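You operate a simulated robot arm through the tools that you are given. There is no shell and no other tool.

You are at the controls of a simulated robot arm. One attempt, no reset.

## Task
Put things in order on the counter under the tag rack. At the end: the orange brush is on the white catch tray; the rolled blue cloth stands where the white spare inlet valve stood; the white spare inlet valve stands on top of the yellow seal wax block; the green siphon stands on top of the yellow wax bar; whatever was shut is shut again. Leave all else as you found it, and nothing knocked over.

Only the result counts: the job must be done as asked and must still hold three seconds after the hand-in. Knocking over, shifting, dropping, spilling or breaking anything else fails it. A push-on lid holds only when it is set on centred and level and pressed home; a screw cap is set on level and turned clockwise until tight. Flat cloth is picked up by pressing the open fingertips on it (5 to 10 N) and closing them slowly along it; thin cloth reads only 2 to 8 mm in the jaws.

## Robot
A 5-joint arm with a two-finger parallel gripper, fixed in place. Base frame: the origin is at the foot of the arm, x ahead of it, y to its left, z up; the work surface is at about z = 0. Units: mm, degrees, N and s.
With the tool pointing down near the work surface it reaches from about 260 to 680 mm from the base axis. Its first joint turns from -66.0 to 66.0 degrees. The tool tilts only in the upright plane through the base axis and itself; it spins freely about its own axis. Payload 2.9 kg.
The tool frame sits at the grasp point between the pads (the TCP): z along the fingers, y along the line on which they close. The tips reach 30 mm beyond it. Largest opening 110 mm; finger width 20, thickness 10; the body of the gripper, 48 by 112 mm, starts 55 mm behind the TCP.
Orientation is told as [roll, pitch, yaw] about the base's x, y, z axes, in that order, counted from this pose: with the fingers straight down and closing along the base's y, the tool's x points along the base's -x, its y along +y and its z along -z.

## Interface
- The arm moves only by the tool arm_command. Its argument "targets" is a list of rows, each an object of numbers (a shift or turn left out is 0, a gripper value left out holds the last): "x", "y", "z": the shift along the tool's x, y, z in mm; "wx", "wy", "wz": the turn, a rotation vector about the tool's x, y, z in rad; "gripper": the closure, from 0 (fully open) to 1 (shut). In form: [{"x": .., "y": .., "z": .., "wx": .., "wy": .., "wz": .., "gripper": ..}, ...]. A call has 1 to 20 rows; each row is the pose to reach, as a shift and turn from the pose commanded when the call began, along the tool's axes at that moment. Rows are played at 5 a second. More than 50 mm and 8.6 degrees between two rows, or a gripper value outside its range, and nothing of the call is played. A pose out of reach is approached as far as the arm can. The call stops where the force on the tool passes 40 N (or 10 N more than at its start, if that is more) or the arm is blocked; 0.2 s more then pass. The fingers move at their own pace (about 108 mm/s each) and stop on an object; they squeeze with about 25 N. The grip force told is the motor's: it shows also when the fingers shut on nothing. Time passes only in rows, and 0.2 s behind the last, so rows that repeat a pose let the fingers close. The reply holds the time, the measured pose of the TCP, the force on the tool along the base axes, the opening and the grip force, in the units named above and with some noise, with the torque about the TCP (base axes, N m) and any sound that the robot's microphone picked up.
- Cameras (640 x 400 px; columns grow to the right, rows downward): "scene" is fixed at [51.2, -467.1, 605.6]; the picture's right is [0.61, -0.80, 0.00], its down [-0.44, -0.34, -0.83] and it looks along [0.66, 0.50, -0.56] (base axes); focal length 321 px, centre (320, 200). "wrist" rides on the gripper at [72, 17, -103] in the tool frame; the picture's right is [-0.23, 0.97, 0.00], its down [-0.76, -0.18, -0.62] and it looks along [-0.61, -0.14, 0.78] (tool axes); focal length 222 px, centre (320, 200). There is no depth. A picture from a camera that has moved, and an enlarged one, comes with that camera's place and axes in the base frame and with its lens.
- capture(camera): a new picture of that camera. It takes no simulated time.
- close_up(camera, box): a new picture of the part [left, top, right, bottom] of that camera's present view, enlarged. It takes no simulated time.
- hand_in(): hands the job in; it is judged then, once.

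Places have to be worked out from the pictures, the camera data and where the tool is seen. Open the gripper and draw the arm clear of the work before you hand the job in, unless the task says otherwise.

The tools are called after "Emit:" as a command line: name --argument value ..., lists and objects as JSON in quotes. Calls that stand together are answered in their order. arm_command: Moves the arm, as the interface text tells. Its arguments: {"type":"object","properties":{"targets":{"type":"array"}},"required":["targets"]} The other tools are called the same way: capture (camera) takes a picture; close_up (camera, box) takes an enlarged picture of a part of a camera's view; hand_in () hands the job in.

At the start:

```text
t: 0.0
eef_pos: [356.2, 32.6, 333.3]
tool_rot: [0.0, 0.0, 0.0]
contact_force: [0.5, 0.7, 0.0]
wrist_torque: [0.01, -0.02, 0.01]
gripper_width: 110.4
grip_force: 0.0
```

scene: 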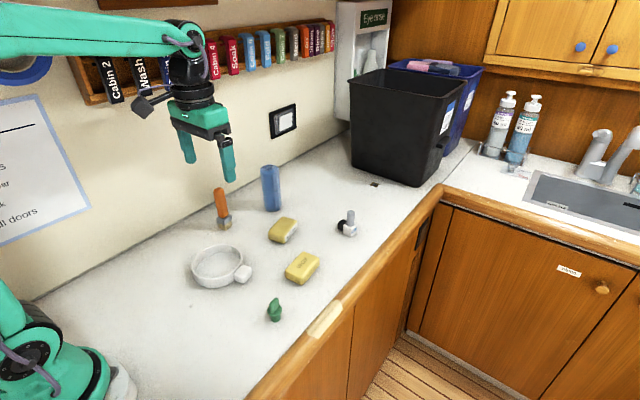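
wrist: 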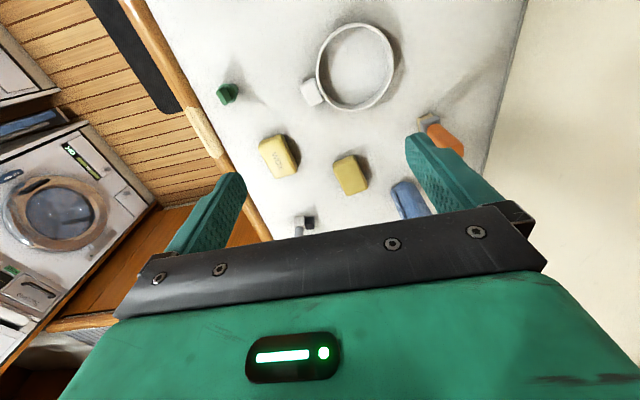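

I'll start with enlarged views of the work area to identify the objects.

Emit:
close_up --camera "scene" --box '[170, 140, 380, 340]'

Emit:
close_up --camera "wrist" --box '[200, 0, 500, 240]'

Emit:
close_up --camera "scene" --box '[180, 230, 290, 330]'

Emit:
close_up --camera "scene" --box '[260, 190, 370, 290]'

```text
2.00 times, centred on (275, 240) of scene
camera zoom: at [51.2, -467.1, 605.6], right [0.61, -0.8, 0.0], down [-0.44, -0.34, -0.83], along [0.66, 0.5, -0.56], focal length 642 px, centre (410, 120)
```

zoom: 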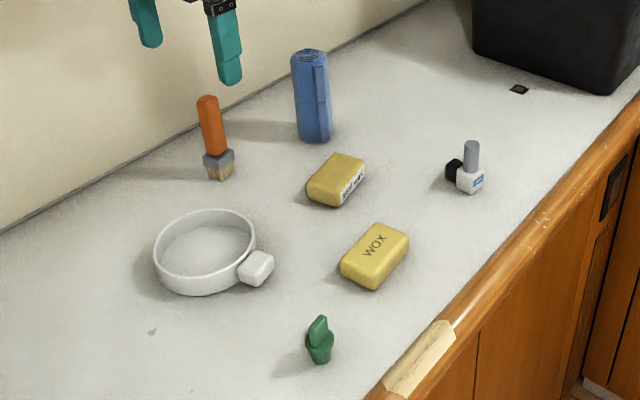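

```text
1.67 times, centred on (350, 120) of wrist
camera zoom: at [283.2, 48.7, 436.2], right [0.23, 0.97, 0.0], down [0.76, -0.18, 0.62], along [0.61, -0.14, -0.78], focal length 370 px, centre (270, 333)
```

zoom: 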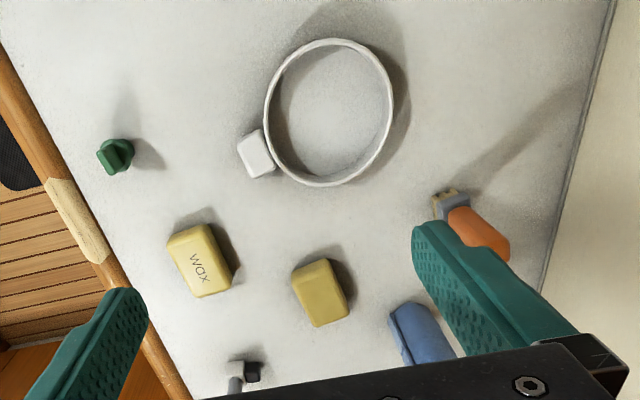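

```text
4.00 times, centred on (235, 280) of scene
camera zoom: at [51.2, -467.1, 605.6], right [0.61, -0.8, 0.0], down [-0.44, -0.34, -0.83], along [0.66, 0.5, -0.56], focal length 1284 px, centre (660, -120)
```

zoom: 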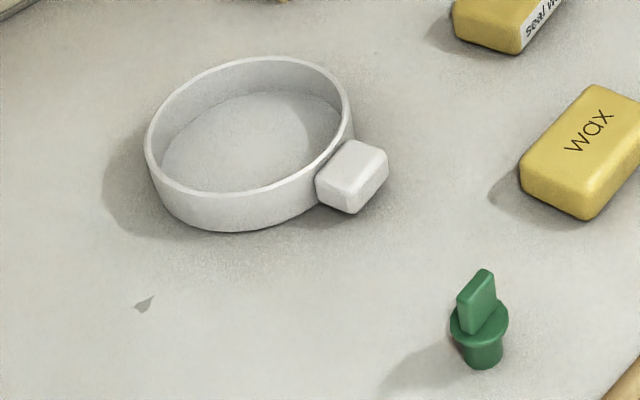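

```text
4.00 times, centred on (315, 240) of scene
camera zoom: at [51.2, -467.1, 605.6], right [0.61, -0.8, 0.0], down [-0.44, -0.34, -0.83], along [0.66, 0.5, -0.56], focal length 1284 px, centre (340, 40)
```

zoom: 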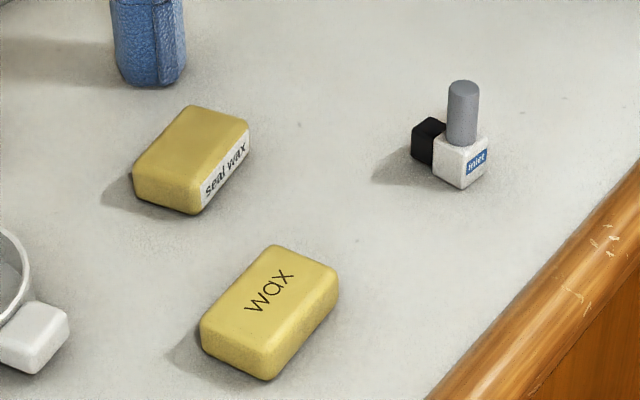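

The scene gives these rough places on the counter: valve (682,-99), seal wax block in the middle, siphon (339,-128), brush (481,220), cloth roll (637,169), and tray ring (358,88). I'll move the wrist camera toward the valve side, staying high, to measure them better.

Emit:
arm_command --targets '[{"x": -35, "y": -22, "z": 8}, {"x": -70, "y": -45, "z": 16}, {"x": -105, "y": -68, "z": 24}, {"x": -140, "y": -90, "z": 32}, {"x": -164, "y": -112, "z": 40}]'

Emit:
capture --camera "wrist"

Emit:
capture --camera "scene"

```text
t: 1.2
eef_pos: [520.6, -78.8, 292.8]
tool_rot: [0.0, 0.0, 0.1]
contact_force: [0.1, 0.4, 0.3]
wrist_torque: [-0.02, -0.02, 0.0]
gripper_width: 110.1
grip_force: 0.0
```

```text
taken
camera wrist: at [446.3, -63.5, 396.3], right [0.23, 0.97, 0.0], down [0.76, -0.18, 0.62], along [0.61, -0.14, -0.78], focal length 222 px, centre (320, 200)
```

wrist: 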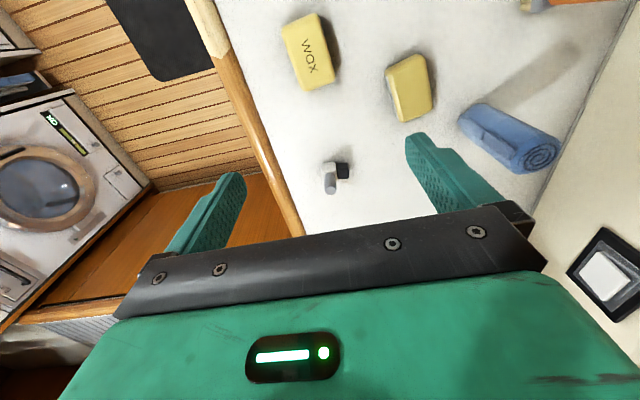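

```text
taken
```

scene: 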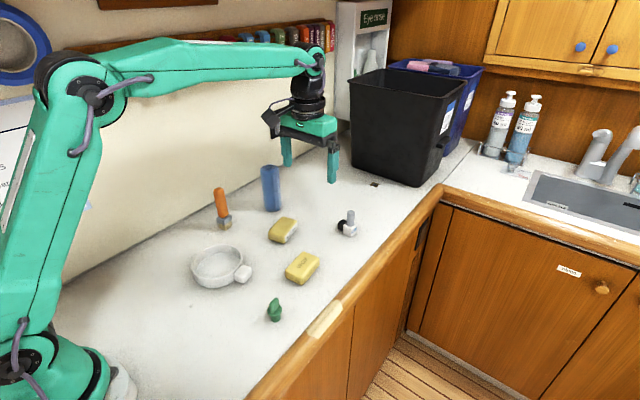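

Emit:
close_up --camera "wrist" --box '[300, 140, 380, 210]'

Emit:
close_up --camera "wrist" --box '[260, 0, 460, 130]'

Emit:
close_up --camera "scene" --box '[325, 195, 375, 245]'

```text
5.71 times, centred on (340, 175) of wrist
camera zoom: at [446.3, -63.5, 396.3], right [0.23, 0.97, 0.0], down [0.76, -0.18, 0.62], along [0.61, -0.14, -0.78], focal length 1269 px, centre (206, 343)
```

zoom: 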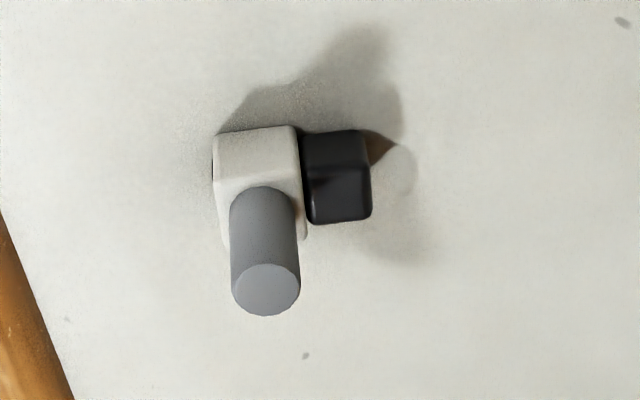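

```text
3.08 times, centred on (360, 65) of wrist
camera zoom: at [446.3, -63.5, 396.3], right [0.23, 0.97, 0.0], down [0.76, -0.18, 0.62], along [0.61, -0.14, -0.78], focal length 684 px, centre (197, 615)
```

zoom: 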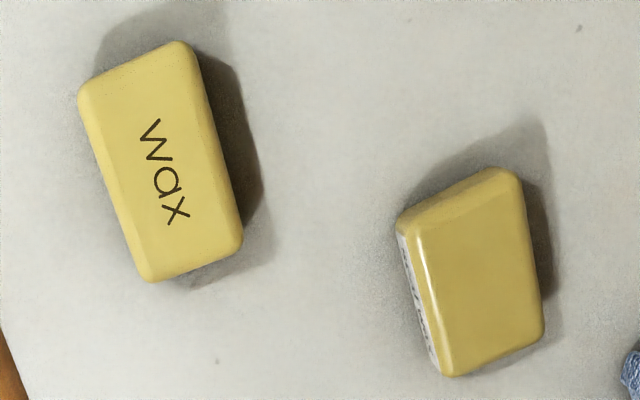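

```text
8.00 times, centred on (350, 220) of scene
camera zoom: at [51.2, -467.0, 605.6], right [0.61, -0.8, 0.0], down [-0.44, -0.34, -0.83], along [0.66, 0.5, -0.56], focal length 2569 px, centre (80, 40)
```

zoom: 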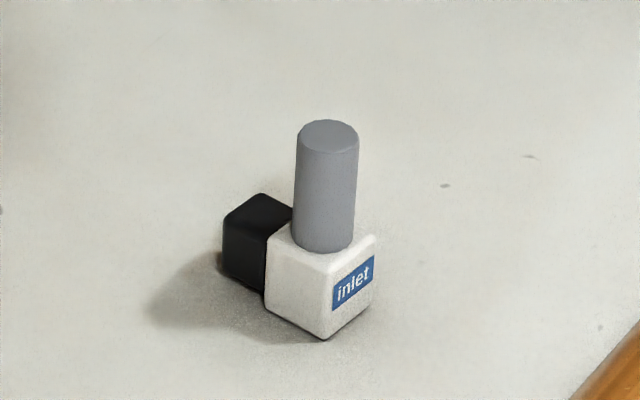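

The two views agree that the valve is a 30 mm white cube at about (682,-98), with a 22 mm grey stem up to z≈75 and a black block on its +y side. The seal wax block is near (561,53) and the wax bar near (477,-88). I'll move above the valve and check that I can reach it.

Emit:
arm_command --targets '[{"x": -40, "y": -5, "z": 20}, {"x": -80, "y": -9, "z": 45}, {"x": -115, "y": -13, "z": 75}, {"x": -145, "y": -17, "z": 105}, {"x": -162, "y": -19, "z": 135}, {"x": -162, "y": -19, "z": 143}]'

Emit:
capture --camera "wrist"

Emit:
capture --camera "scene"

```text
t: 2.6
eef_pos: [663.5, -94.4, 147.3]
tool_rot: [0.0, 0.1, 0.0]
contact_force: [-0.8, -0.8, 0.0]
wrist_torque: [-0.03, -0.05, 0.03]
gripper_width: 109.8
grip_force: 0.1
out of reach, approached as far as the arm can: row 4, 5, 6
```

```text
taken
camera wrist: at [590.1, -78.9, 249.5], right [0.23, 0.97, 0.0], down [0.76, -0.18, 0.62], along [0.61, -0.14, -0.78], focal length 222 px, centre (320, 200)
```

wrist: 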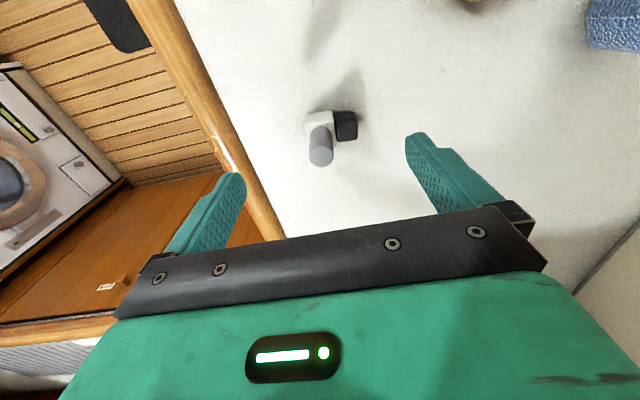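

```text
taken
```

scene: 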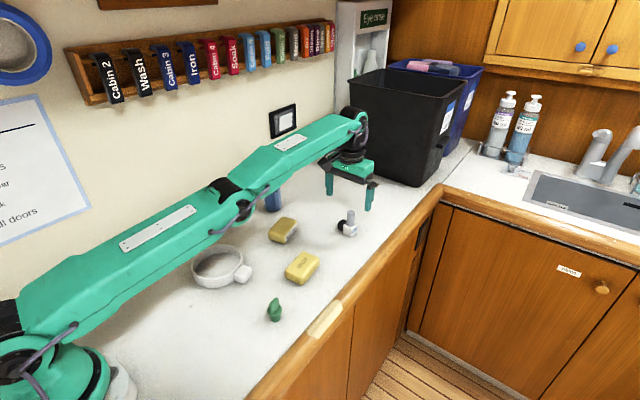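

Straight down, the arm stops at radius ≈670 mm at this height, and the valve is at ≈689. I'll turn the tool so it closes tangentially, tilt it about 10° outward, and partly close the fingers. I'll stay high and check where that puts me.

Emit:
arm_command --targets '[{"wx": 0.004, "wy": -0.058, "wz": 0.048, "gripper": 0.3}, {"wx": 0.008, "wy": -0.116, "wz": 0.096, "gripper": 0.3}, {"wx": 0.0125, "wy": -0.1745, "wz": 0.143, "gripper": 0.3}, {"wx": 0.0125, "wy": -0.1745, "wz": 0.143, "gripper": 0.3}]'

Emit:
capture --camera "wrist"

```text
t: 3.6
eef_pos: [695.0, -100.2, 157.1]
tool_rot: [0.0, -10.0, -8.3]
contact_force: [0.0, -0.1, -1.0]
wrist_torque: [-0.03, -0.01, 0.01]
gripper_width: 77.0
grip_force: 0.1
out of reach, approached as far as the arm can: row 1, 2, 3, 4
```

```text
taken
camera wrist: at [607.8, -71.5, 247.2], right [0.36, 0.93, 0.04], down [0.61, -0.27, 0.75], along [0.7, -0.25, -0.67], focal length 222 px, centre (320, 200)
```

wrist: 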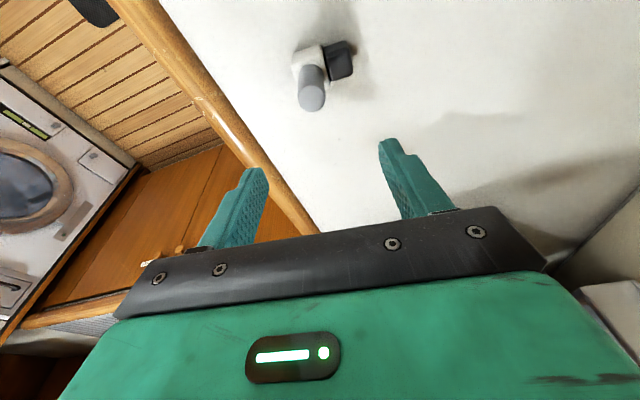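

With the tilt the tool reads about (695,-100,157), which is more than enough reach. I'll step partway down and slightly back to see how the commanded pose behaves.

Emit:
arm_command --targets '[{"x": 9, "y": 0.4, "z": 17}, {"x": 18.5, "y": 0.7, "z": 34.3}, {"x": 18.5, "y": 0.7, "z": 34.3}]'

Emit:
capture --camera "wrist"

```text
t: 4.4
eef_pos: [700.8, -100.7, 124.6]
tool_rot: [0.1, -10.0, -8.2]
contact_force: [-0.2, -0.5, -0.9]
wrist_torque: [0.01, 0.01, 0.0]
gripper_width: 77.0
grip_force: 0.1
out of reach, approached as far as the arm can: row 1, 2, 3
```

```text
taken
camera wrist: at [613.9, -71.7, 213.2], right [0.36, 0.93, 0.04], down [0.61, -0.27, 0.75], along [0.71, -0.24, -0.67], focal length 222 px, centre (320, 200)
```

wrist: 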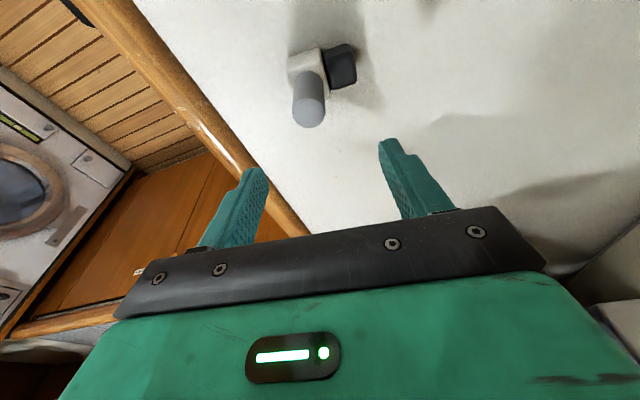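

The arm ended at (701,-101,125), farther out than I asked, so it looks stretched to its limit. I'll draw back inward and up to leave that limit and see where the commanded pose really is.

Emit:
arm_command --targets '[{"x": 18, "y": 0, "z": -13}, {"x": 36, "y": 0, "z": -27}, {"x": 54, "y": 0, "z": -40}, {"x": 54, "y": 0, "z": -40}]'

Emit:
capture --camera "scene"

```text
t: 5.4
eef_pos: [696.2, -100.1, 154.4]
tool_rot: [0.0, -9.9, -8.1]
contact_force: [0.4, 0.9, -0.5]
wrist_torque: [-0.03, 0.01, 0.03]
gripper_width: 77.1
grip_force: 0.0
out of reach, approached as far as the arm can: row 1, 2, 3, 4
```

```text
taken
```

scene: 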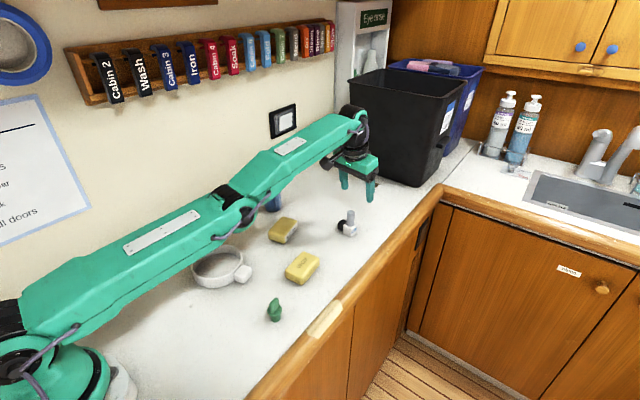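

The arm still sits at full stretch even though I commanded it about 60 mm inward, so its solver is stuck near the straight-elbow pose. I'll command a larger pull, inward and well up, to bend the elbow again in free air.

Emit:
arm_command --targets '[{"x": 10, "z": -40}, {"x": 20, "z": -80}, {"x": 45, "z": -120}, {"x": 75, "z": -150}, {"x": 115, "z": -170}, {"x": 115, "z": -170}]'

Emit:
capture --camera "scene"

```text
t: 6.8
eef_pos: [642.4, -91.2, 314.8]
tool_rot: [0.0, -9.8, -8.2]
contact_force: [0.2, 0.1, 0.3]
wrist_torque: [0.02, 0.01, 0.04]
gripper_width: 76.9
grip_force: 0.0
out of reach, approached as far as the arm can: row 1, 2, 3, 4, 5, 6
```

```text
taken
```

scene: 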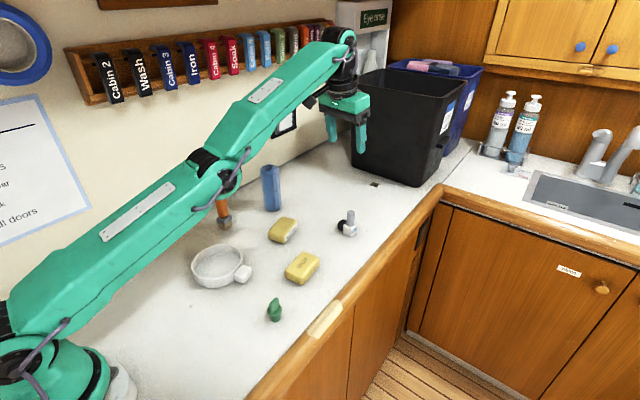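

The forearm now looks steeper than the upper arm, so the elbow seems to have passed straight and bent the wrong way. I'll command a full stretch outward while high, then a downward sweep that stays well above everything, so the elbow bends back to its normal side.

Emit:
arm_command --targets '[{"x": -45, "z": 1}, {"x": -90, "z": 1}, {"x": -135, "z": 2}, {"x": -180, "z": 3}, {"x": -220, "z": 3}, {"x": -253, "z": 4}, {"x": -247, "z": 40}, {"x": -240, "z": 78}, {"x": -234, "z": 115}, {"x": -227, "z": 152}, {"x": -227, "z": 152}]'

Emit:
capture --camera "scene"

```text
t: 9.2
eef_pos: [695.5, -99.8, 150.1]
tool_rot: [0.1, -10.0, -8.2]
contact_force: [0.4, 0.0, -0.1]
wrist_torque: [0.02, 0.01, -0.02]
gripper_width: 76.8
grip_force: 0.0
out of reach, approached as far as the arm can: row 1, 2, 3, 4, 5, 6, 7, 8, 9, 10, 11
```

```text
taken
```

scene: 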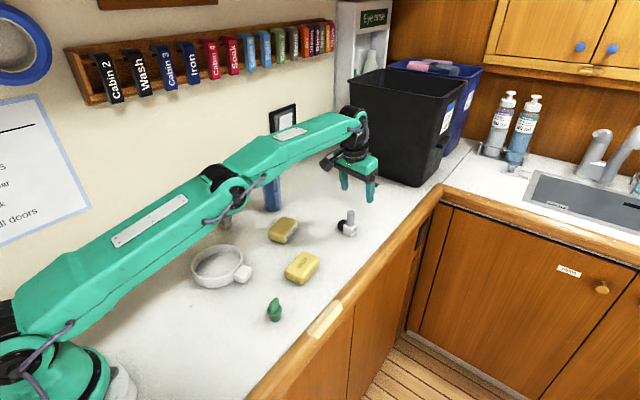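

The elbow is back on its normal, upper side. Now I'll command inward and a little down, to about (682,-98,130), and check that it is reported as reachable.

Emit:
arm_command --targets '[{"x": 14, "y": -0.3, "z": 14}, {"x": 28, "y": -0.6, "z": 28}, {"x": 42.4, "y": -0.9, "z": 43.3}, {"x": 42.4, "y": -0.9, "z": 43.3}]'

Emit:
capture --camera "wrist"

```text
t: 10.2
eef_pos: [662.6, -96.6, 102.1]
tool_rot: [0.0, -10.0, -8.3]
contact_force: [-0.5, -0.2, 0.5]
wrist_torque: [-0.03, 0.01, -0.02]
gripper_width: 76.8
grip_force: 0.0
```

```text
taken
camera wrist: at [574.7, -67.8, 190.4], right [0.36, 0.93, 0.04], down [0.61, -0.27, 0.75], along [0.71, -0.25, -0.66], focal length 222 px, centre (320, 200)
```

wrist: 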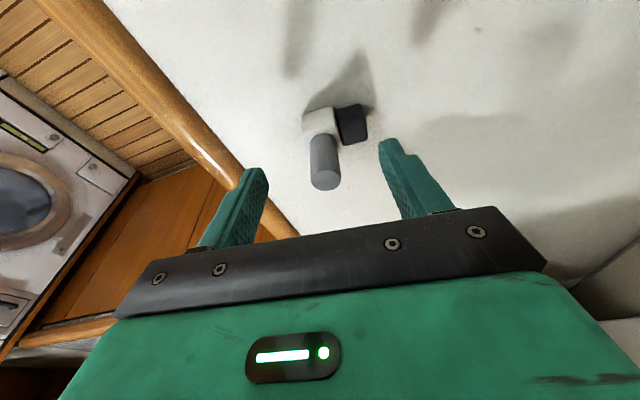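

The arm is back under control at (662.6,-96.6,102), and commands now follow exactly. The valve stem lies at about (680,-99), centred between the fingers. I'll move over it, lower to z≈68 with the tips just above the cube, and close on the stem.

Emit:
arm_command --targets '[{"x": -9, "y": 0.2, "z": 2}, {"x": -17.5, "y": 0.4, "z": 5}, {"x": -14.5, "y": 0.4, "z": 21}, {"x": -12, "y": 0.4, "z": 36.6}, {"x": -12, "y": 0.4, "z": 36.6}]'

Emit:
capture --camera "wrist"

Emit:
close_up --camera "scene" --box '[310, 150, 400, 250]'

```text
t: 11.4
eef_pos: [679.4, -98.4, 67.4]
tool_rot: [0.1, -10.0, -8.2]
contact_force: [-0.3, 0.0, -0.2]
wrist_torque: [0.03, -0.01, 0.06]
gripper_width: 77.1
grip_force: 0.1
```

```text
taken
camera wrist: at [592.7, -69.2, 156.8], right [0.36, 0.93, 0.04], down [0.61, -0.27, 0.75], along [0.71, -0.25, -0.66], focal length 222 px, centre (320, 200)
```

wrist: 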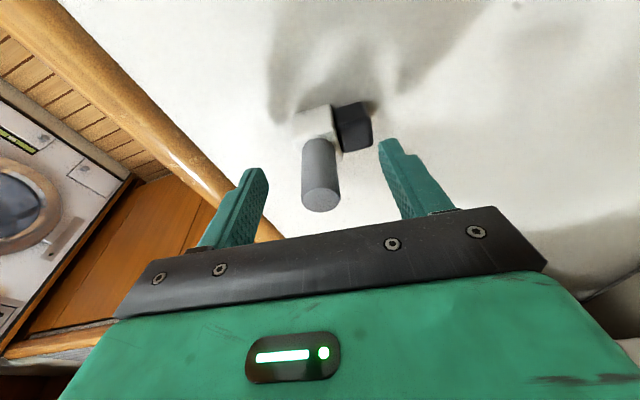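

```text
4.00 times, centred on (355, 200) of scene
camera zoom: at [51.2, -467.1, 605.6], right [0.61, -0.8, 0.0], down [-0.44, -0.34, -0.83], along [0.66, 0.5, -0.56], focal length 1284 px, centre (180, 200)
```

zoom: 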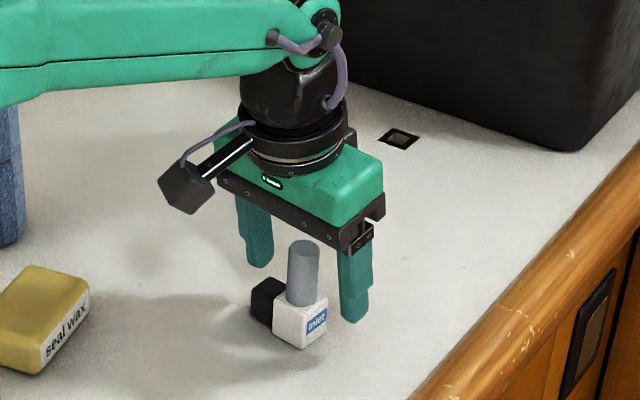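

The stem sits centred between the fingers (about 0.4 mm lateral offset), and the tips are clear of the cube and black block. Closing now.

Emit:
arm_command --targets '[{"gripper": 0.5}, {"gripper": 0.65}, {"gripper": 0.75}, {"gripper": 0.82}, {"gripper": 0.9}, {"gripper": 1.0}, {"gripper": 1.0}]'

```text
t: 13.0
eef_pos: [677.9, -97.2, 68.0]
tool_rot: [0.0, -10.0, -8.2]
contact_force: [0.0, -0.3, 0.4]
wrist_torque: [0.02, 0.03, 0.01]
gripper_width: 20.8
grip_force: 25.1
```

The grip holds at 20.8 mm and 25 N. I'll lift the valve, carry it around to above the seal wax block while turning with the base so it stays upright, then look.

Emit:
arm_command --targets '[{"x": -1, "y": 0.1, "z": -15, "gripper": 1}, {"x": -2.8, "y": 0.3, "z": -45, "gripper": 1}, {"x": 18.9, "y": 20.4, "z": -84.6, "wx": -0.0053, "wz": -0.03, "gripper": 1}, {"x": 53.1, "y": 52.6, "z": -92.7, "wx": -0.0146, "wz": -0.083, "gripper": 1}, {"x": 87.9, "y": 86.9, "z": -98.8, "wx": -0.0256, "wz": -0.1451, "gripper": 1}, {"x": 114, "y": 116.4, "z": -103.4, "wx": -0.0357, "wz": -0.2025, "gripper": 1}, {"x": 123, "y": 127.8, "z": -105, "wx": -0.0397, "wz": -0.2251, "gripper": 1}, {"x": 123, "y": 127.8, "z": -105, "wx": -0.0397, "wz": -0.2251, "gripper": 1}]'

Emit:
capture --camera "wrist"

Emit:
close_up --camera "scene" --box '[230, 150, 390, 290]'

```text
t: 14.8
eef_pos: [558.9, 49.7, 149.5]
tool_rot: [0.1, -10.0, 4.8]
contact_force: [0.6, 0.1, -0.5]
wrist_torque: [-0.01, -0.03, 0.0]
gripper_width: 20.8
grip_force: 24.9
```

```text
taken
camera wrist: at [468.6, 57.3, 238.6], right [0.14, 0.99, 0.04], down [0.65, -0.12, 0.75], along [0.74, -0.08, -0.66], focal length 222 px, centre (320, 200)
```

wrist: 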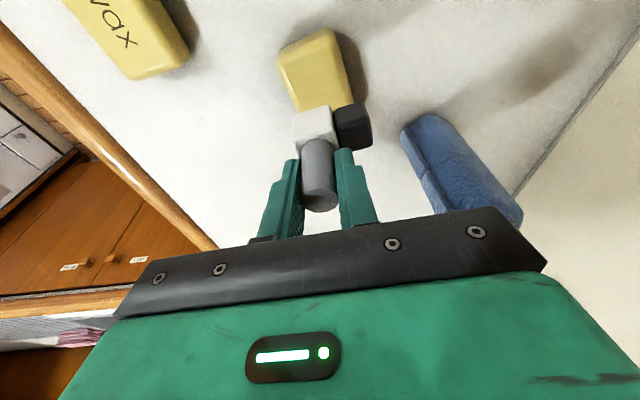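

```text
2.86 times, centred on (310, 220) of scene
camera zoom: at [51.2, -467.0, 605.6], right [0.61, -0.8, 0.0], down [-0.44, -0.34, -0.83], along [0.66, 0.5, -0.56], focal length 917 px, centre (349, 143)
```

zoom: 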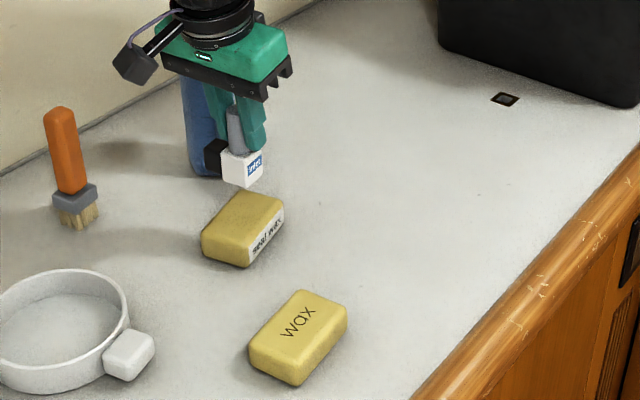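

The valve is upright in the jaws above the seal wax block. I'll take enlarged views to align it before lowering.

Emit:
close_up --camera "wrist" --box '[250, 10, 410, 150]'

Emit:
close_up --camera "scene" --box '[270, 175, 340, 250]'

```text
2.86 times, centred on (330, 80) of wrist
camera zoom: at [468.6, 57.3, 238.6], right [0.14, 0.99, 0.04], down [0.65, -0.12, 0.75], along [0.74, -0.08, -0.66], focal length 635 px, centre (291, 543)
```

zoom: 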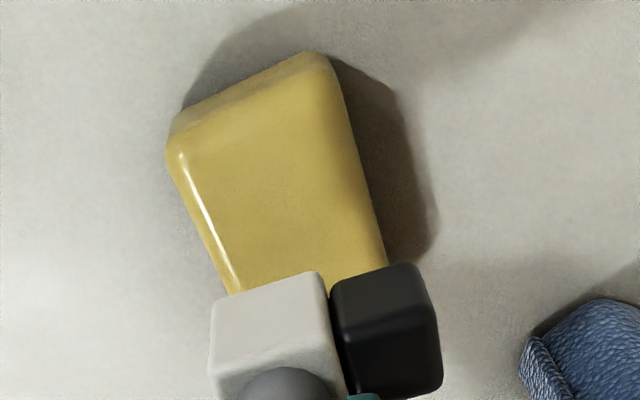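

```text
5.33 times, centred on (305, 212) of scene
camera zoom: at [51.2, -467.0, 605.6], right [0.61, -0.8, 0.0], down [-0.44, -0.34, -0.83], along [0.66, 0.5, -0.56], focal length 1712 px, centre (400, 133)
```

zoom: 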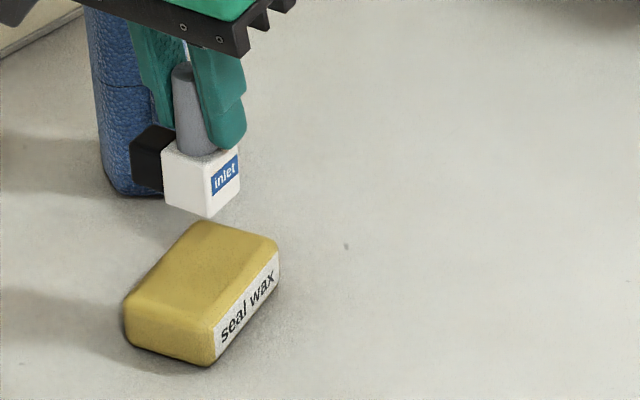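

The block's corners put its centre at (561.5,54.7) and its top at z≈29. The valve cube is now at about (562,50), so its mass sits over the middle. I'll lower most of the way, then approach in small steps.

Emit:
arm_command --targets '[{"x": 3.5, "z": 19.7, "gripper": 1}, {"x": 6.6, "z": 37.4, "gripper": 1}, {"x": 7.8, "z": 44.3, "gripper": 1}, {"x": 8.2, "z": 46.3, "gripper": 1}, {"x": 8.2, "z": 46.3, "gripper": 1}]'

Emit:
close_up --camera "scene" --box '[260, 175, 340, 255]'

```text
t: 16.0
eef_pos: [559.9, 47.9, 101.6]
tool_rot: [0.0, -9.9, 4.9]
contact_force: [-0.6, 0.2, -0.8]
wrist_torque: [0.0, 0.0, -0.04]
gripper_width: 21.1
grip_force: 24.3
```

```text
5.00 times, centred on (300, 215) of scene
camera zoom: at [51.2, -467.1, 605.6], right [0.61, -0.8, 0.0], down [-0.44, -0.34, -0.83], along [0.66, 0.5, -0.56], focal length 1606 px, centre (420, 125)
```

zoom: 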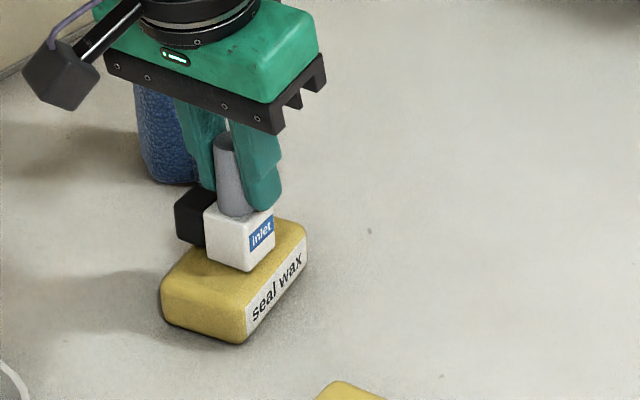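

There's a small gap left, with the tool at z≈102. I'll go down in 1 mm rows and watch the force.

Emit:
arm_command --targets '[{"x": 0.2, "z": 1, "gripper": 1}, {"x": 0.35, "z": 2, "gripper": 1}, {"x": 0.5, "z": 3, "gripper": 1}, {"x": 0.5, "z": 3, "gripper": 1}]'

```text
t: 17.0
eef_pos: [560.6, 49.2, 101.9]
tool_rot: [0.0, -10.3, 5.0]
contact_force: [-4.5, 0.2, 18.1]
wrist_torque: [0.0, 0.28, -0.1]
gripper_width: 21.4
grip_force: 24.9
```

Contact: 18 N upward at z≈101. I'll back off about 1.8 mm so the valve rests lightly before I release it.

Emit:
arm_command --targets '[{"x": -0.2, "z": -1, "gripper": 1}, {"x": -0.3, "z": -1.8, "gripper": 1}, {"x": -0.3, "z": -1.8, "gripper": 1}]'

Emit:
close_up --camera "scene" --box '[260, 175, 340, 255]'

Emit:
capture --camera "wrist"

```text
t: 17.8
eef_pos: [560.8, 48.2, 102.2]
tool_rot: [0.0, -10.1, 4.9]
contact_force: [4.7, -0.3, 9.5]
wrist_torque: [-0.01, -0.38, 0.0]
gripper_width: 21.2
grip_force: 25.0
```

```text
5.00 times, centred on (300, 215) of scene
camera zoom: at [51.2, -467.1, 605.6], right [0.61, -0.8, 0.0], down [-0.44, -0.34, -0.83], along [0.66, 0.5, -0.56], focal length 1606 px, centre (420, 125)
```

zoom: 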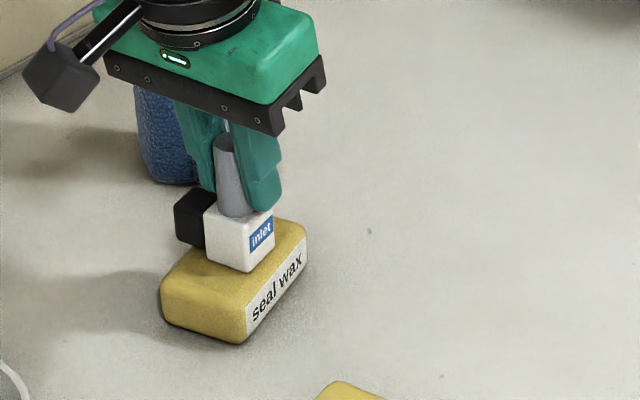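

```text
taken
camera wrist: at [468.8, 57.0, 190.5], right [0.14, 0.99, 0.04], down [0.65, -0.12, 0.75], along [0.74, -0.08, -0.66], focal length 222 px, centre (320, 200)
```

wrist: 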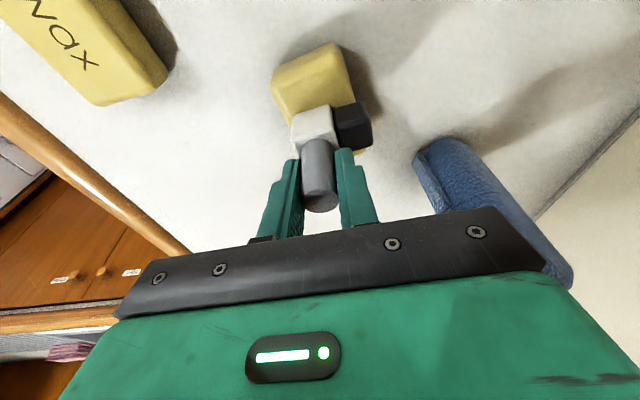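

There's still 9.5 N of load with a sideways part. I'll back off another 0.8 mm before opening.

Emit:
arm_command --targets '[{"x": -0.07, "z": -0.4, "gripper": 1}, {"x": -0.14, "z": -0.8, "gripper": 1}, {"x": -0.14, "z": -0.8, "gripper": 1}]'

```text
t: 18.6
eef_pos: [558.8, 47.9, 103.2]
tool_rot: [0.0, -9.9, 4.9]
contact_force: [1.1, 0.0, 2.7]
wrist_torque: [0.03, -0.12, 0.03]
gripper_width: 21.1
grip_force: 25.3
```

The load is down to 2.7 N. Opening the fingers slowly.

Emit:
arm_command --targets '[{"gripper": 0.79}, {"gripper": 0.76}, {"gripper": 0.72}, {"gripper": 0.65}, {"gripper": 0.55}, {"gripper": 0.55}]'

Emit:
close_up --camera "scene" --box '[260, 175, 340, 255]'

Emit:
capture --camera "wrist"

```text
t: 20.0
eef_pos: [560.3, 48.5, 101.7]
tool_rot: [0.0, -10.1, 4.9]
contact_force: [0.5, -0.2, -0.9]
wrist_torque: [-0.04, -0.02, -0.01]
gripper_width: 49.5
grip_force: 0.1
```

```text
5.00 times, centred on (300, 215) of scene
camera zoom: at [51.2, -467.1, 605.6], right [0.61, -0.8, 0.0], down [-0.44, -0.34, -0.83], along [0.66, 0.5, -0.56], focal length 1606 px, centre (420, 125)
```

zoom: 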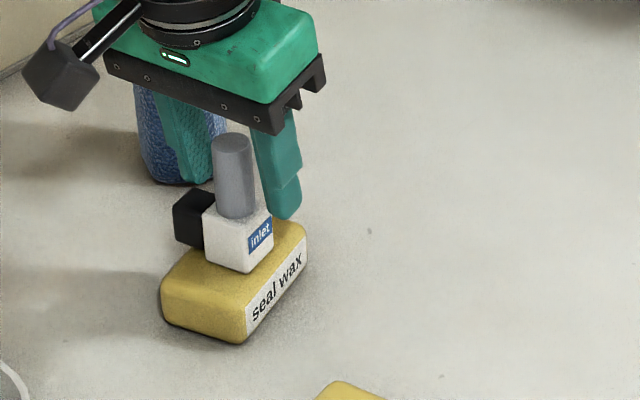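

```text
taken
camera wrist: at [468.6, 56.8, 191.4], right [0.14, 0.99, 0.04], down [0.65, -0.12, 0.75], along [0.74, -0.08, -0.66], focal length 222 px, centre (320, 200)
```

wrist: 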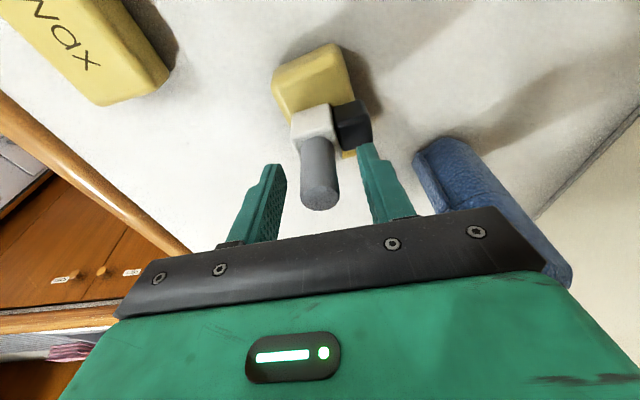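

The valve stands level on the seal wax block. I'll retract straight back along the fingers and look at the cloth roll.

Emit:
arm_command --targets '[{"z": -25}, {"z": -60}, {"z": -100}, {"z": -135}, {"z": -135}]'

Emit:
capture --camera "wrist"

Emit:
close_up --camera "scene" --box '[230, 150, 330, 250]'

```text
t: 21.2
eef_pos: [535.9, 47.0, 235.3]
tool_rot: [0.1, -10.1, 4.9]
contact_force: [0.5, 0.9, -0.7]
wrist_torque: [0.01, -0.02, 0.0]
gripper_width: 49.5
grip_force: 0.1
```

```text
taken
camera wrist: at [444.5, 55.0, 324.2], right [0.14, 0.99, 0.04], down [0.65, -0.12, 0.75], along [0.74, -0.08, -0.66], focal length 222 px, centre (320, 200)
```

wrist: 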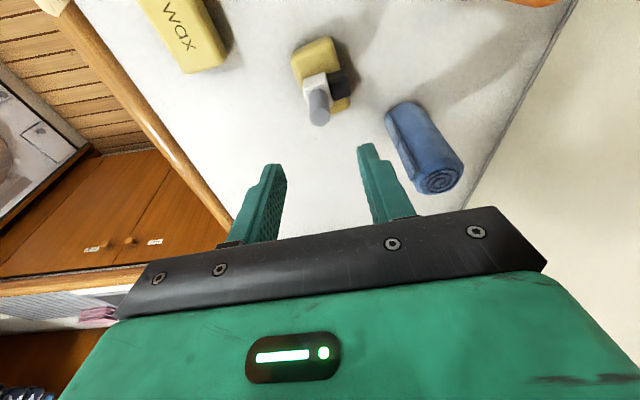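

```text
4.00 times, centred on (280, 200) of scene
camera zoom: at [51.2, -467.1, 605.6], right [0.61, -0.8, 0.0], down [-0.44, -0.34, -0.83], along [0.66, 0.5, -0.56], focal length 1284 px, centre (480, 200)
```

zoom: 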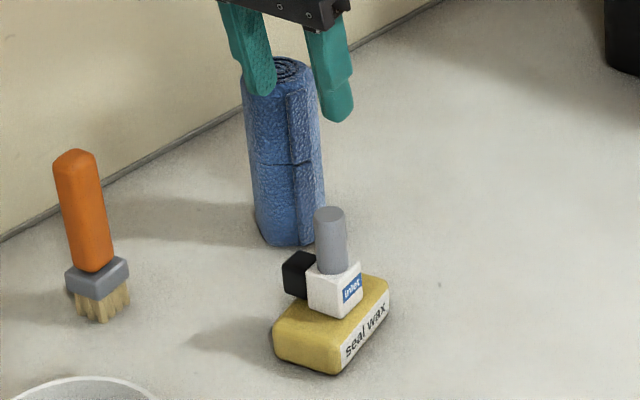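

I'll zoom in on the cloth in the wrist view to measure its top centre and diameter.

Emit:
close_up --camera "wrist" --box '[370, 80, 490, 210]'

Emit:
close_up --camera "scene" --box '[250, 150, 320, 220]'

```text
3.08 times, centred on (430, 145) of wrist
camera zoom: at [444.5, 55.0, 324.2], right [0.14, 0.99, 0.04], down [0.65, -0.12, 0.75], along [0.74, -0.08, -0.66], focal length 684 px, centre (-18, 369)
```

zoom: 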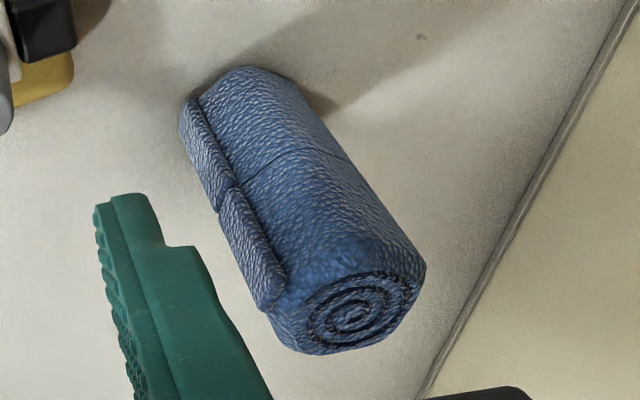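

```text
5.71 times, centred on (285, 185) of scene
camera zoom: at [51.2, -467.1, 605.6], right [0.61, -0.8, 0.0], down [-0.44, -0.34, -0.83], along [0.66, 0.5, -0.56], focal length 1835 px, centre (520, 286)
```

zoom: 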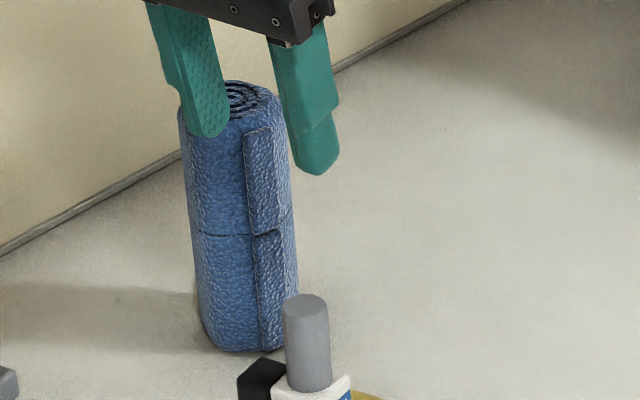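

The cloth roll is about 57 mm across and 145 mm tall, centred near (641,174). I'll move above it with the fingers open, closing tangentially, with a 13° tilt so the same pose also reaches the valve's old spot.

Emit:
arm_command --targets '[{"x": -21.8, "y": 23.6, "z": 5.9, "wx": -0.0072, "wy": -0.0105, "wz": -0.0353, "gripper": 0.08}, {"x": -43.6, "y": 47.1, "z": 11.8, "wx": -0.0143, "wy": -0.021, "wz": -0.0705, "gripper": 0.08}, {"x": -65.4, "y": 70.7, "z": 17.6, "wx": -0.0215, "wy": -0.0314, "wz": -0.1058, "gripper": 0.08}, {"x": -87.2, "y": 94.2, "z": 23.5, "wx": -0.0286, "wy": -0.0419, "wz": -0.141, "gripper": 0.08}, {"x": -109, "y": 117.8, "z": 29.4, "wx": -0.0358, "wy": -0.0524, "wz": -0.1763, "gripper": 0.08}, {"x": -109, "y": 117.8, "z": 29.4, "wx": -0.0358, "wy": -0.0524, "wz": -0.1763, "gripper": 0.08}]'

Emit:
capture --camera "wrist"

Emit:
capture --camera "scene"

```text
t: 22.6
eef_pos: [638.8, 174.1, 225.1]
tool_rot: [-0.1, -13.1, 15.1]
contact_force: [0.7, 0.2, 0.0]
wrist_torque: [0.02, -0.01, -0.01]
gripper_width: 101.2
grip_force: 0.1
```

```text
taken
camera wrist: at [541.6, 164.6, 309.2], right [-0.04, 1.0, 0.05], down [0.63, -0.01, 0.78], along [0.78, 0.06, -0.63], focal length 222 px, centre (320, 200)
```

wrist: 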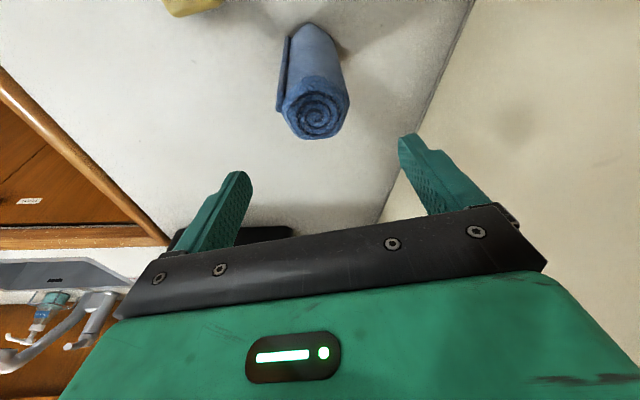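

```text
taken
```

scene: 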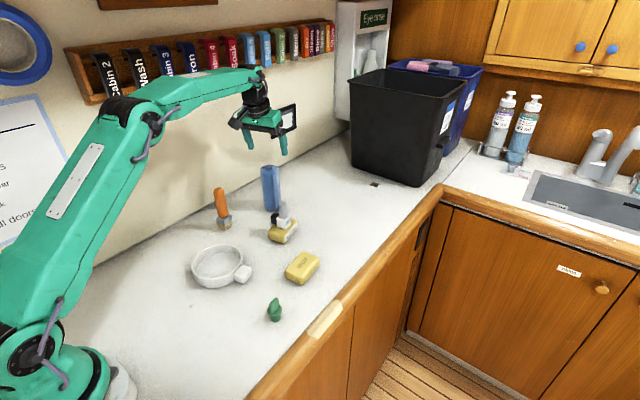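

The roll is centred laterally under the tool, with its top centre near (637,175). I'm lowering straight down to z≈110 around it.

Emit:
arm_command --targets '[{"x": 6.5, "z": 28}, {"x": 13, "z": 56}, {"x": 19.6, "z": 84}, {"x": 26.1, "z": 112}, {"x": 26.1, "z": 112}]'

Emit:
capture --camera "wrist"

Emit:
close_up --camera "scene" --box '[220, 130, 330, 240]'

```text
t: 23.8
eef_pos: [639.4, 175.1, 110.1]
tool_rot: [0.0, -13.2, 15.2]
contact_force: [0.2, 0.5, -0.7]
wrist_torque: [-0.02, -0.01, -0.02]
gripper_width: 101.0
grip_force: 0.2
```

```text
taken
camera wrist: at [542.4, 165.1, 194.1], right [-0.04, 1.0, 0.05], down [0.63, -0.01, 0.78], along [0.78, 0.06, -0.62], focal length 222 px, centre (320, 200)
```

wrist: 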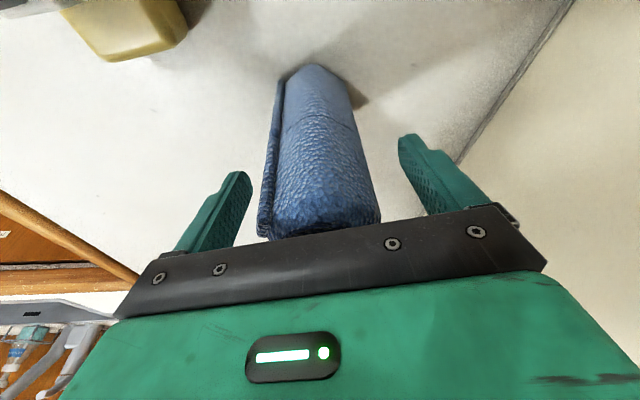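

```text
3.64 times, centred on (275, 185) of scene
camera zoom: at [51.2, -467.1, 605.6], right [0.61, -0.8, 0.0], down [-0.44, -0.34, -0.83], along [0.66, 0.5, -0.56], focal length 1168 px, centre (484, 254)
```

zoom: 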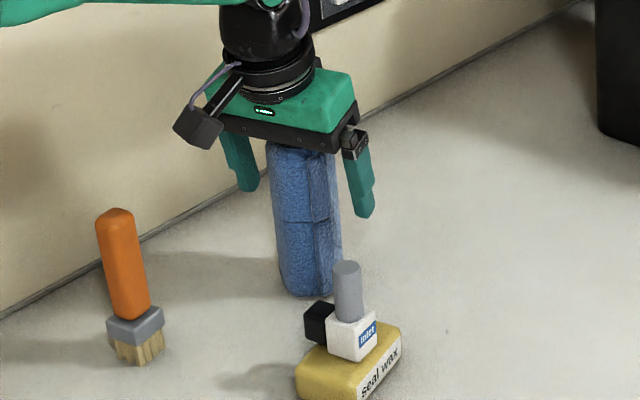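

The roll sits centred between the open fingers. Closing slowly.

Emit:
arm_command --targets '[{"gripper": 0.25}, {"gripper": 0.38}, {"gripper": 0.44}, {"gripper": 0.5}, {"gripper": 0.6}, {"gripper": 0.8}, {"gripper": 1.0}, {"gripper": 1.0}]'

Emit:
capture --camera "wrist"

```text
t: 25.6
eef_pos: [638.6, 175.4, 109.5]
tool_rot: [0.0, -13.0, 15.2]
contact_force: [0.8, -0.8, 0.2]
wrist_torque: [-0.11, -0.06, 0.02]
gripper_width: 54.7
grip_force: 25.5
```

```text
taken
camera wrist: at [542.4, 165.0, 194.3], right [-0.04, 1.0, 0.05], down [0.63, -0.01, 0.78], along [0.78, 0.06, -0.63], focal length 222 px, centre (320, 200)
```

wrist: 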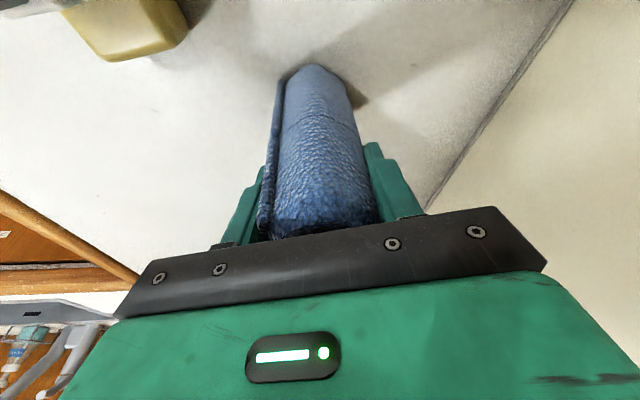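

The roll is gripped at 54.7 mm and 25 N. Lifting 50 mm to check the hold.

Emit:
arm_command --targets '[{"x": -3.4, "z": -14.6, "gripper": 1}, {"x": -7.4, "z": -32, "gripper": 1}, {"x": -11.25, "z": -48.7, "gripper": 1}, {"x": -11.25, "z": -48.7, "gripper": 1}]'

Emit:
close_up --camera "scene" --box '[220, 110, 330, 240]'

```text
t: 26.6
eef_pos: [638.4, 174.1, 162.0]
tool_rot: [0.0, -13.0, 15.2]
contact_force: [0.0, 0.3, -1.2]
wrist_torque: [-0.01, 0.04, 0.01]
gripper_width: 54.4
grip_force: 25.3
```

```text
3.08 times, centred on (275, 175) of scene
camera zoom: at [51.2, -467.0, 605.6], right [0.61, -0.8, 0.0], down [-0.44, -0.34, -0.83], along [0.66, 0.5, -0.56], focal length 988 px, centre (458, 277)
```

zoom: 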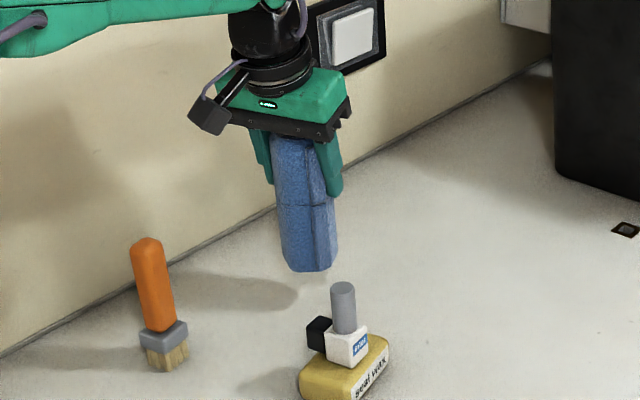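

The roll is held and hangs upright. Now I'll carry it along an arc to above the valve's old spot, turning with the base to keep it vertical.

Emit:
arm_command --targets '[{"x": -2.2, "y": -39.4, "z": 0.5, "wx": 0.0132, "wz": 0.057, "gripper": 1}, {"x": -2.4, "y": -78.5, "z": 0.5, "wx": 0.0263, "wz": 0.1139, "gripper": 1}, {"x": -0.2, "y": -117.9, "z": 0, "wx": 0.0395, "wz": 0.1709, "gripper": 1}, {"x": 4, "y": -157.2, "z": -0.9, "wx": 0.0526, "wz": 0.2279, "gripper": 1}, {"x": 10.6, "y": -196.4, "z": -2.5, "wx": 0.0658, "wz": 0.2848, "gripper": 1}, {"x": 19.7, "y": -235.2, "z": -4.6, "wx": 0.0789, "wz": 0.3418, "gripper": 1}, {"x": 30.9, "y": -273.9, "z": -7.2, "wx": 0.0921, "wz": 0.3988, "gripper": 1}, {"x": 30.9, "y": -273.9, "z": -7.2, "wx": 0.0921, "wz": 0.3988, "gripper": 1}]'

Emit:
close_up --camera "scene" --box '[290, 110, 410, 260]'

Emit:
capture --camera "wrist"

```text
t: 28.4
eef_pos: [679.5, -100.5, 161.9]
tool_rot: [0.0, -13.0, -8.3]
contact_force: [-0.2, 1.1, -2.2]
wrist_torque: [-0.02, 0.03, 0.01]
gripper_width: 54.7
grip_force: 25.1
```

```text
2.67 times, centred on (350, 185) of scene
camera zoom: at [51.2, -467.1, 605.6], right [0.61, -0.8, 0.0], down [-0.44, -0.34, -0.83], along [0.66, 0.5, -0.56], focal length 856 px, centre (240, 240)
```

zoom: 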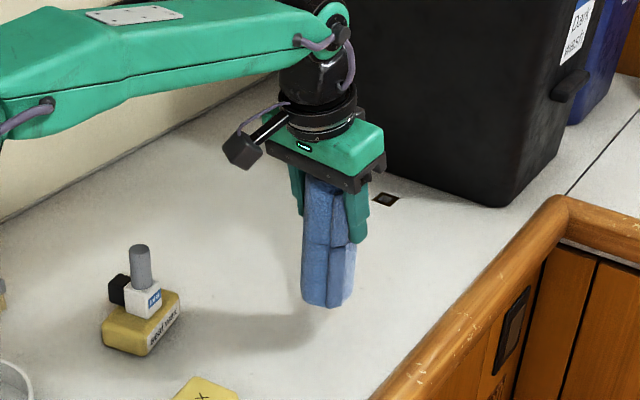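

```text
taken
camera wrist: at [587.8, -71.2, 245.1], right [0.36, 0.93, 0.05], down [0.57, -0.26, 0.78], along [0.74, -0.25, -0.62], focal length 222 px, centre (320, 200)
```

wrist: 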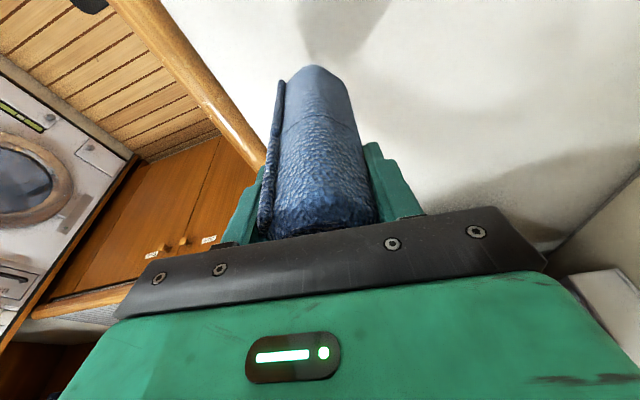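

I'll zoom in to judge where the bottom of the roll would land, compared with the valve's old place at (681,-98).

Emit:
close_up --camera "scene" --box '[330, 170, 400, 240]'

```text
5.71 times, centred on (365, 205) of scene
camera zoom: at [51.2, -467.1, 605.6], right [0.61, -0.8, 0.0], down [-0.44, -0.34, -0.83], along [0.66, 0.5, -0.56], focal length 1835 px, centre (63, 171)
```

zoom: 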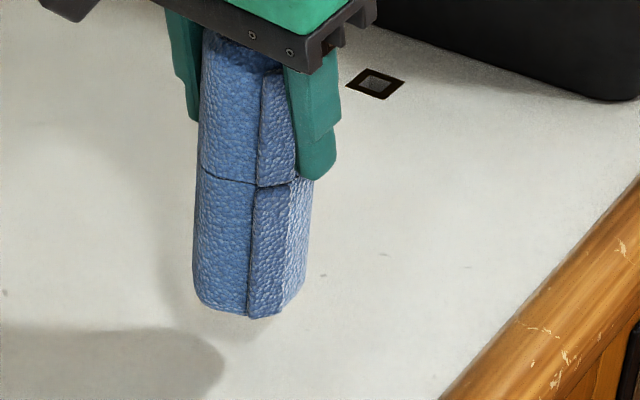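

The roll's bottom would land near (683,-103), and the readings put the tool at y≈-101. I'll shift about 4 mm in +y and 1 mm in, then lower 42 mm.

Emit:
arm_command --targets '[{"x": 1.5, "y": 3.8, "z": -0.3, "gripper": 1}, {"x": 5.5, "y": 3.8, "z": 17, "gripper": 1}, {"x": 8.6, "y": 3.8, "z": 30.5, "gripper": 1}, {"x": 11, "y": 3.8, "z": 40.6, "gripper": 1}, {"x": 11, "y": 3.8, "z": 40.6, "gripper": 1}]'

Emit:
close_up --camera "scene" --box '[315, 170, 395, 250]'

```text
t: 29.6
eef_pos: [678.7, -95.7, 119.5]
tool_rot: [0.0, -13.0, -8.4]
contact_force: [0.0, 0.2, -1.3]
wrist_torque: [-0.02, 0.01, -0.02]
gripper_width: 54.6
grip_force: 25.4
```

```text
5.00 times, centred on (355, 210) of scene
camera zoom: at [51.2, -467.1, 605.6], right [0.61, -0.8, 0.0], down [-0.44, -0.34, -0.83], along [0.66, 0.5, -0.56], focal length 1606 px, centre (145, 150)
```

zoom: 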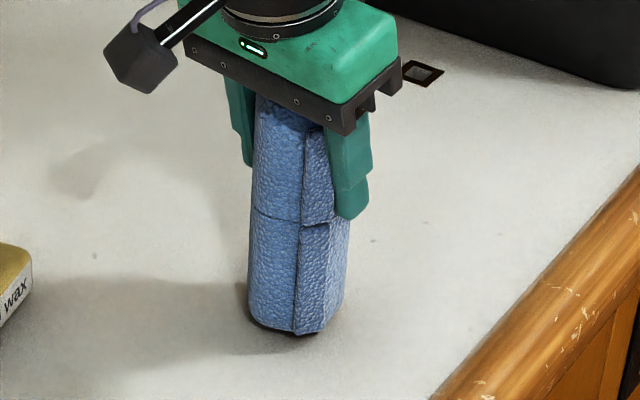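

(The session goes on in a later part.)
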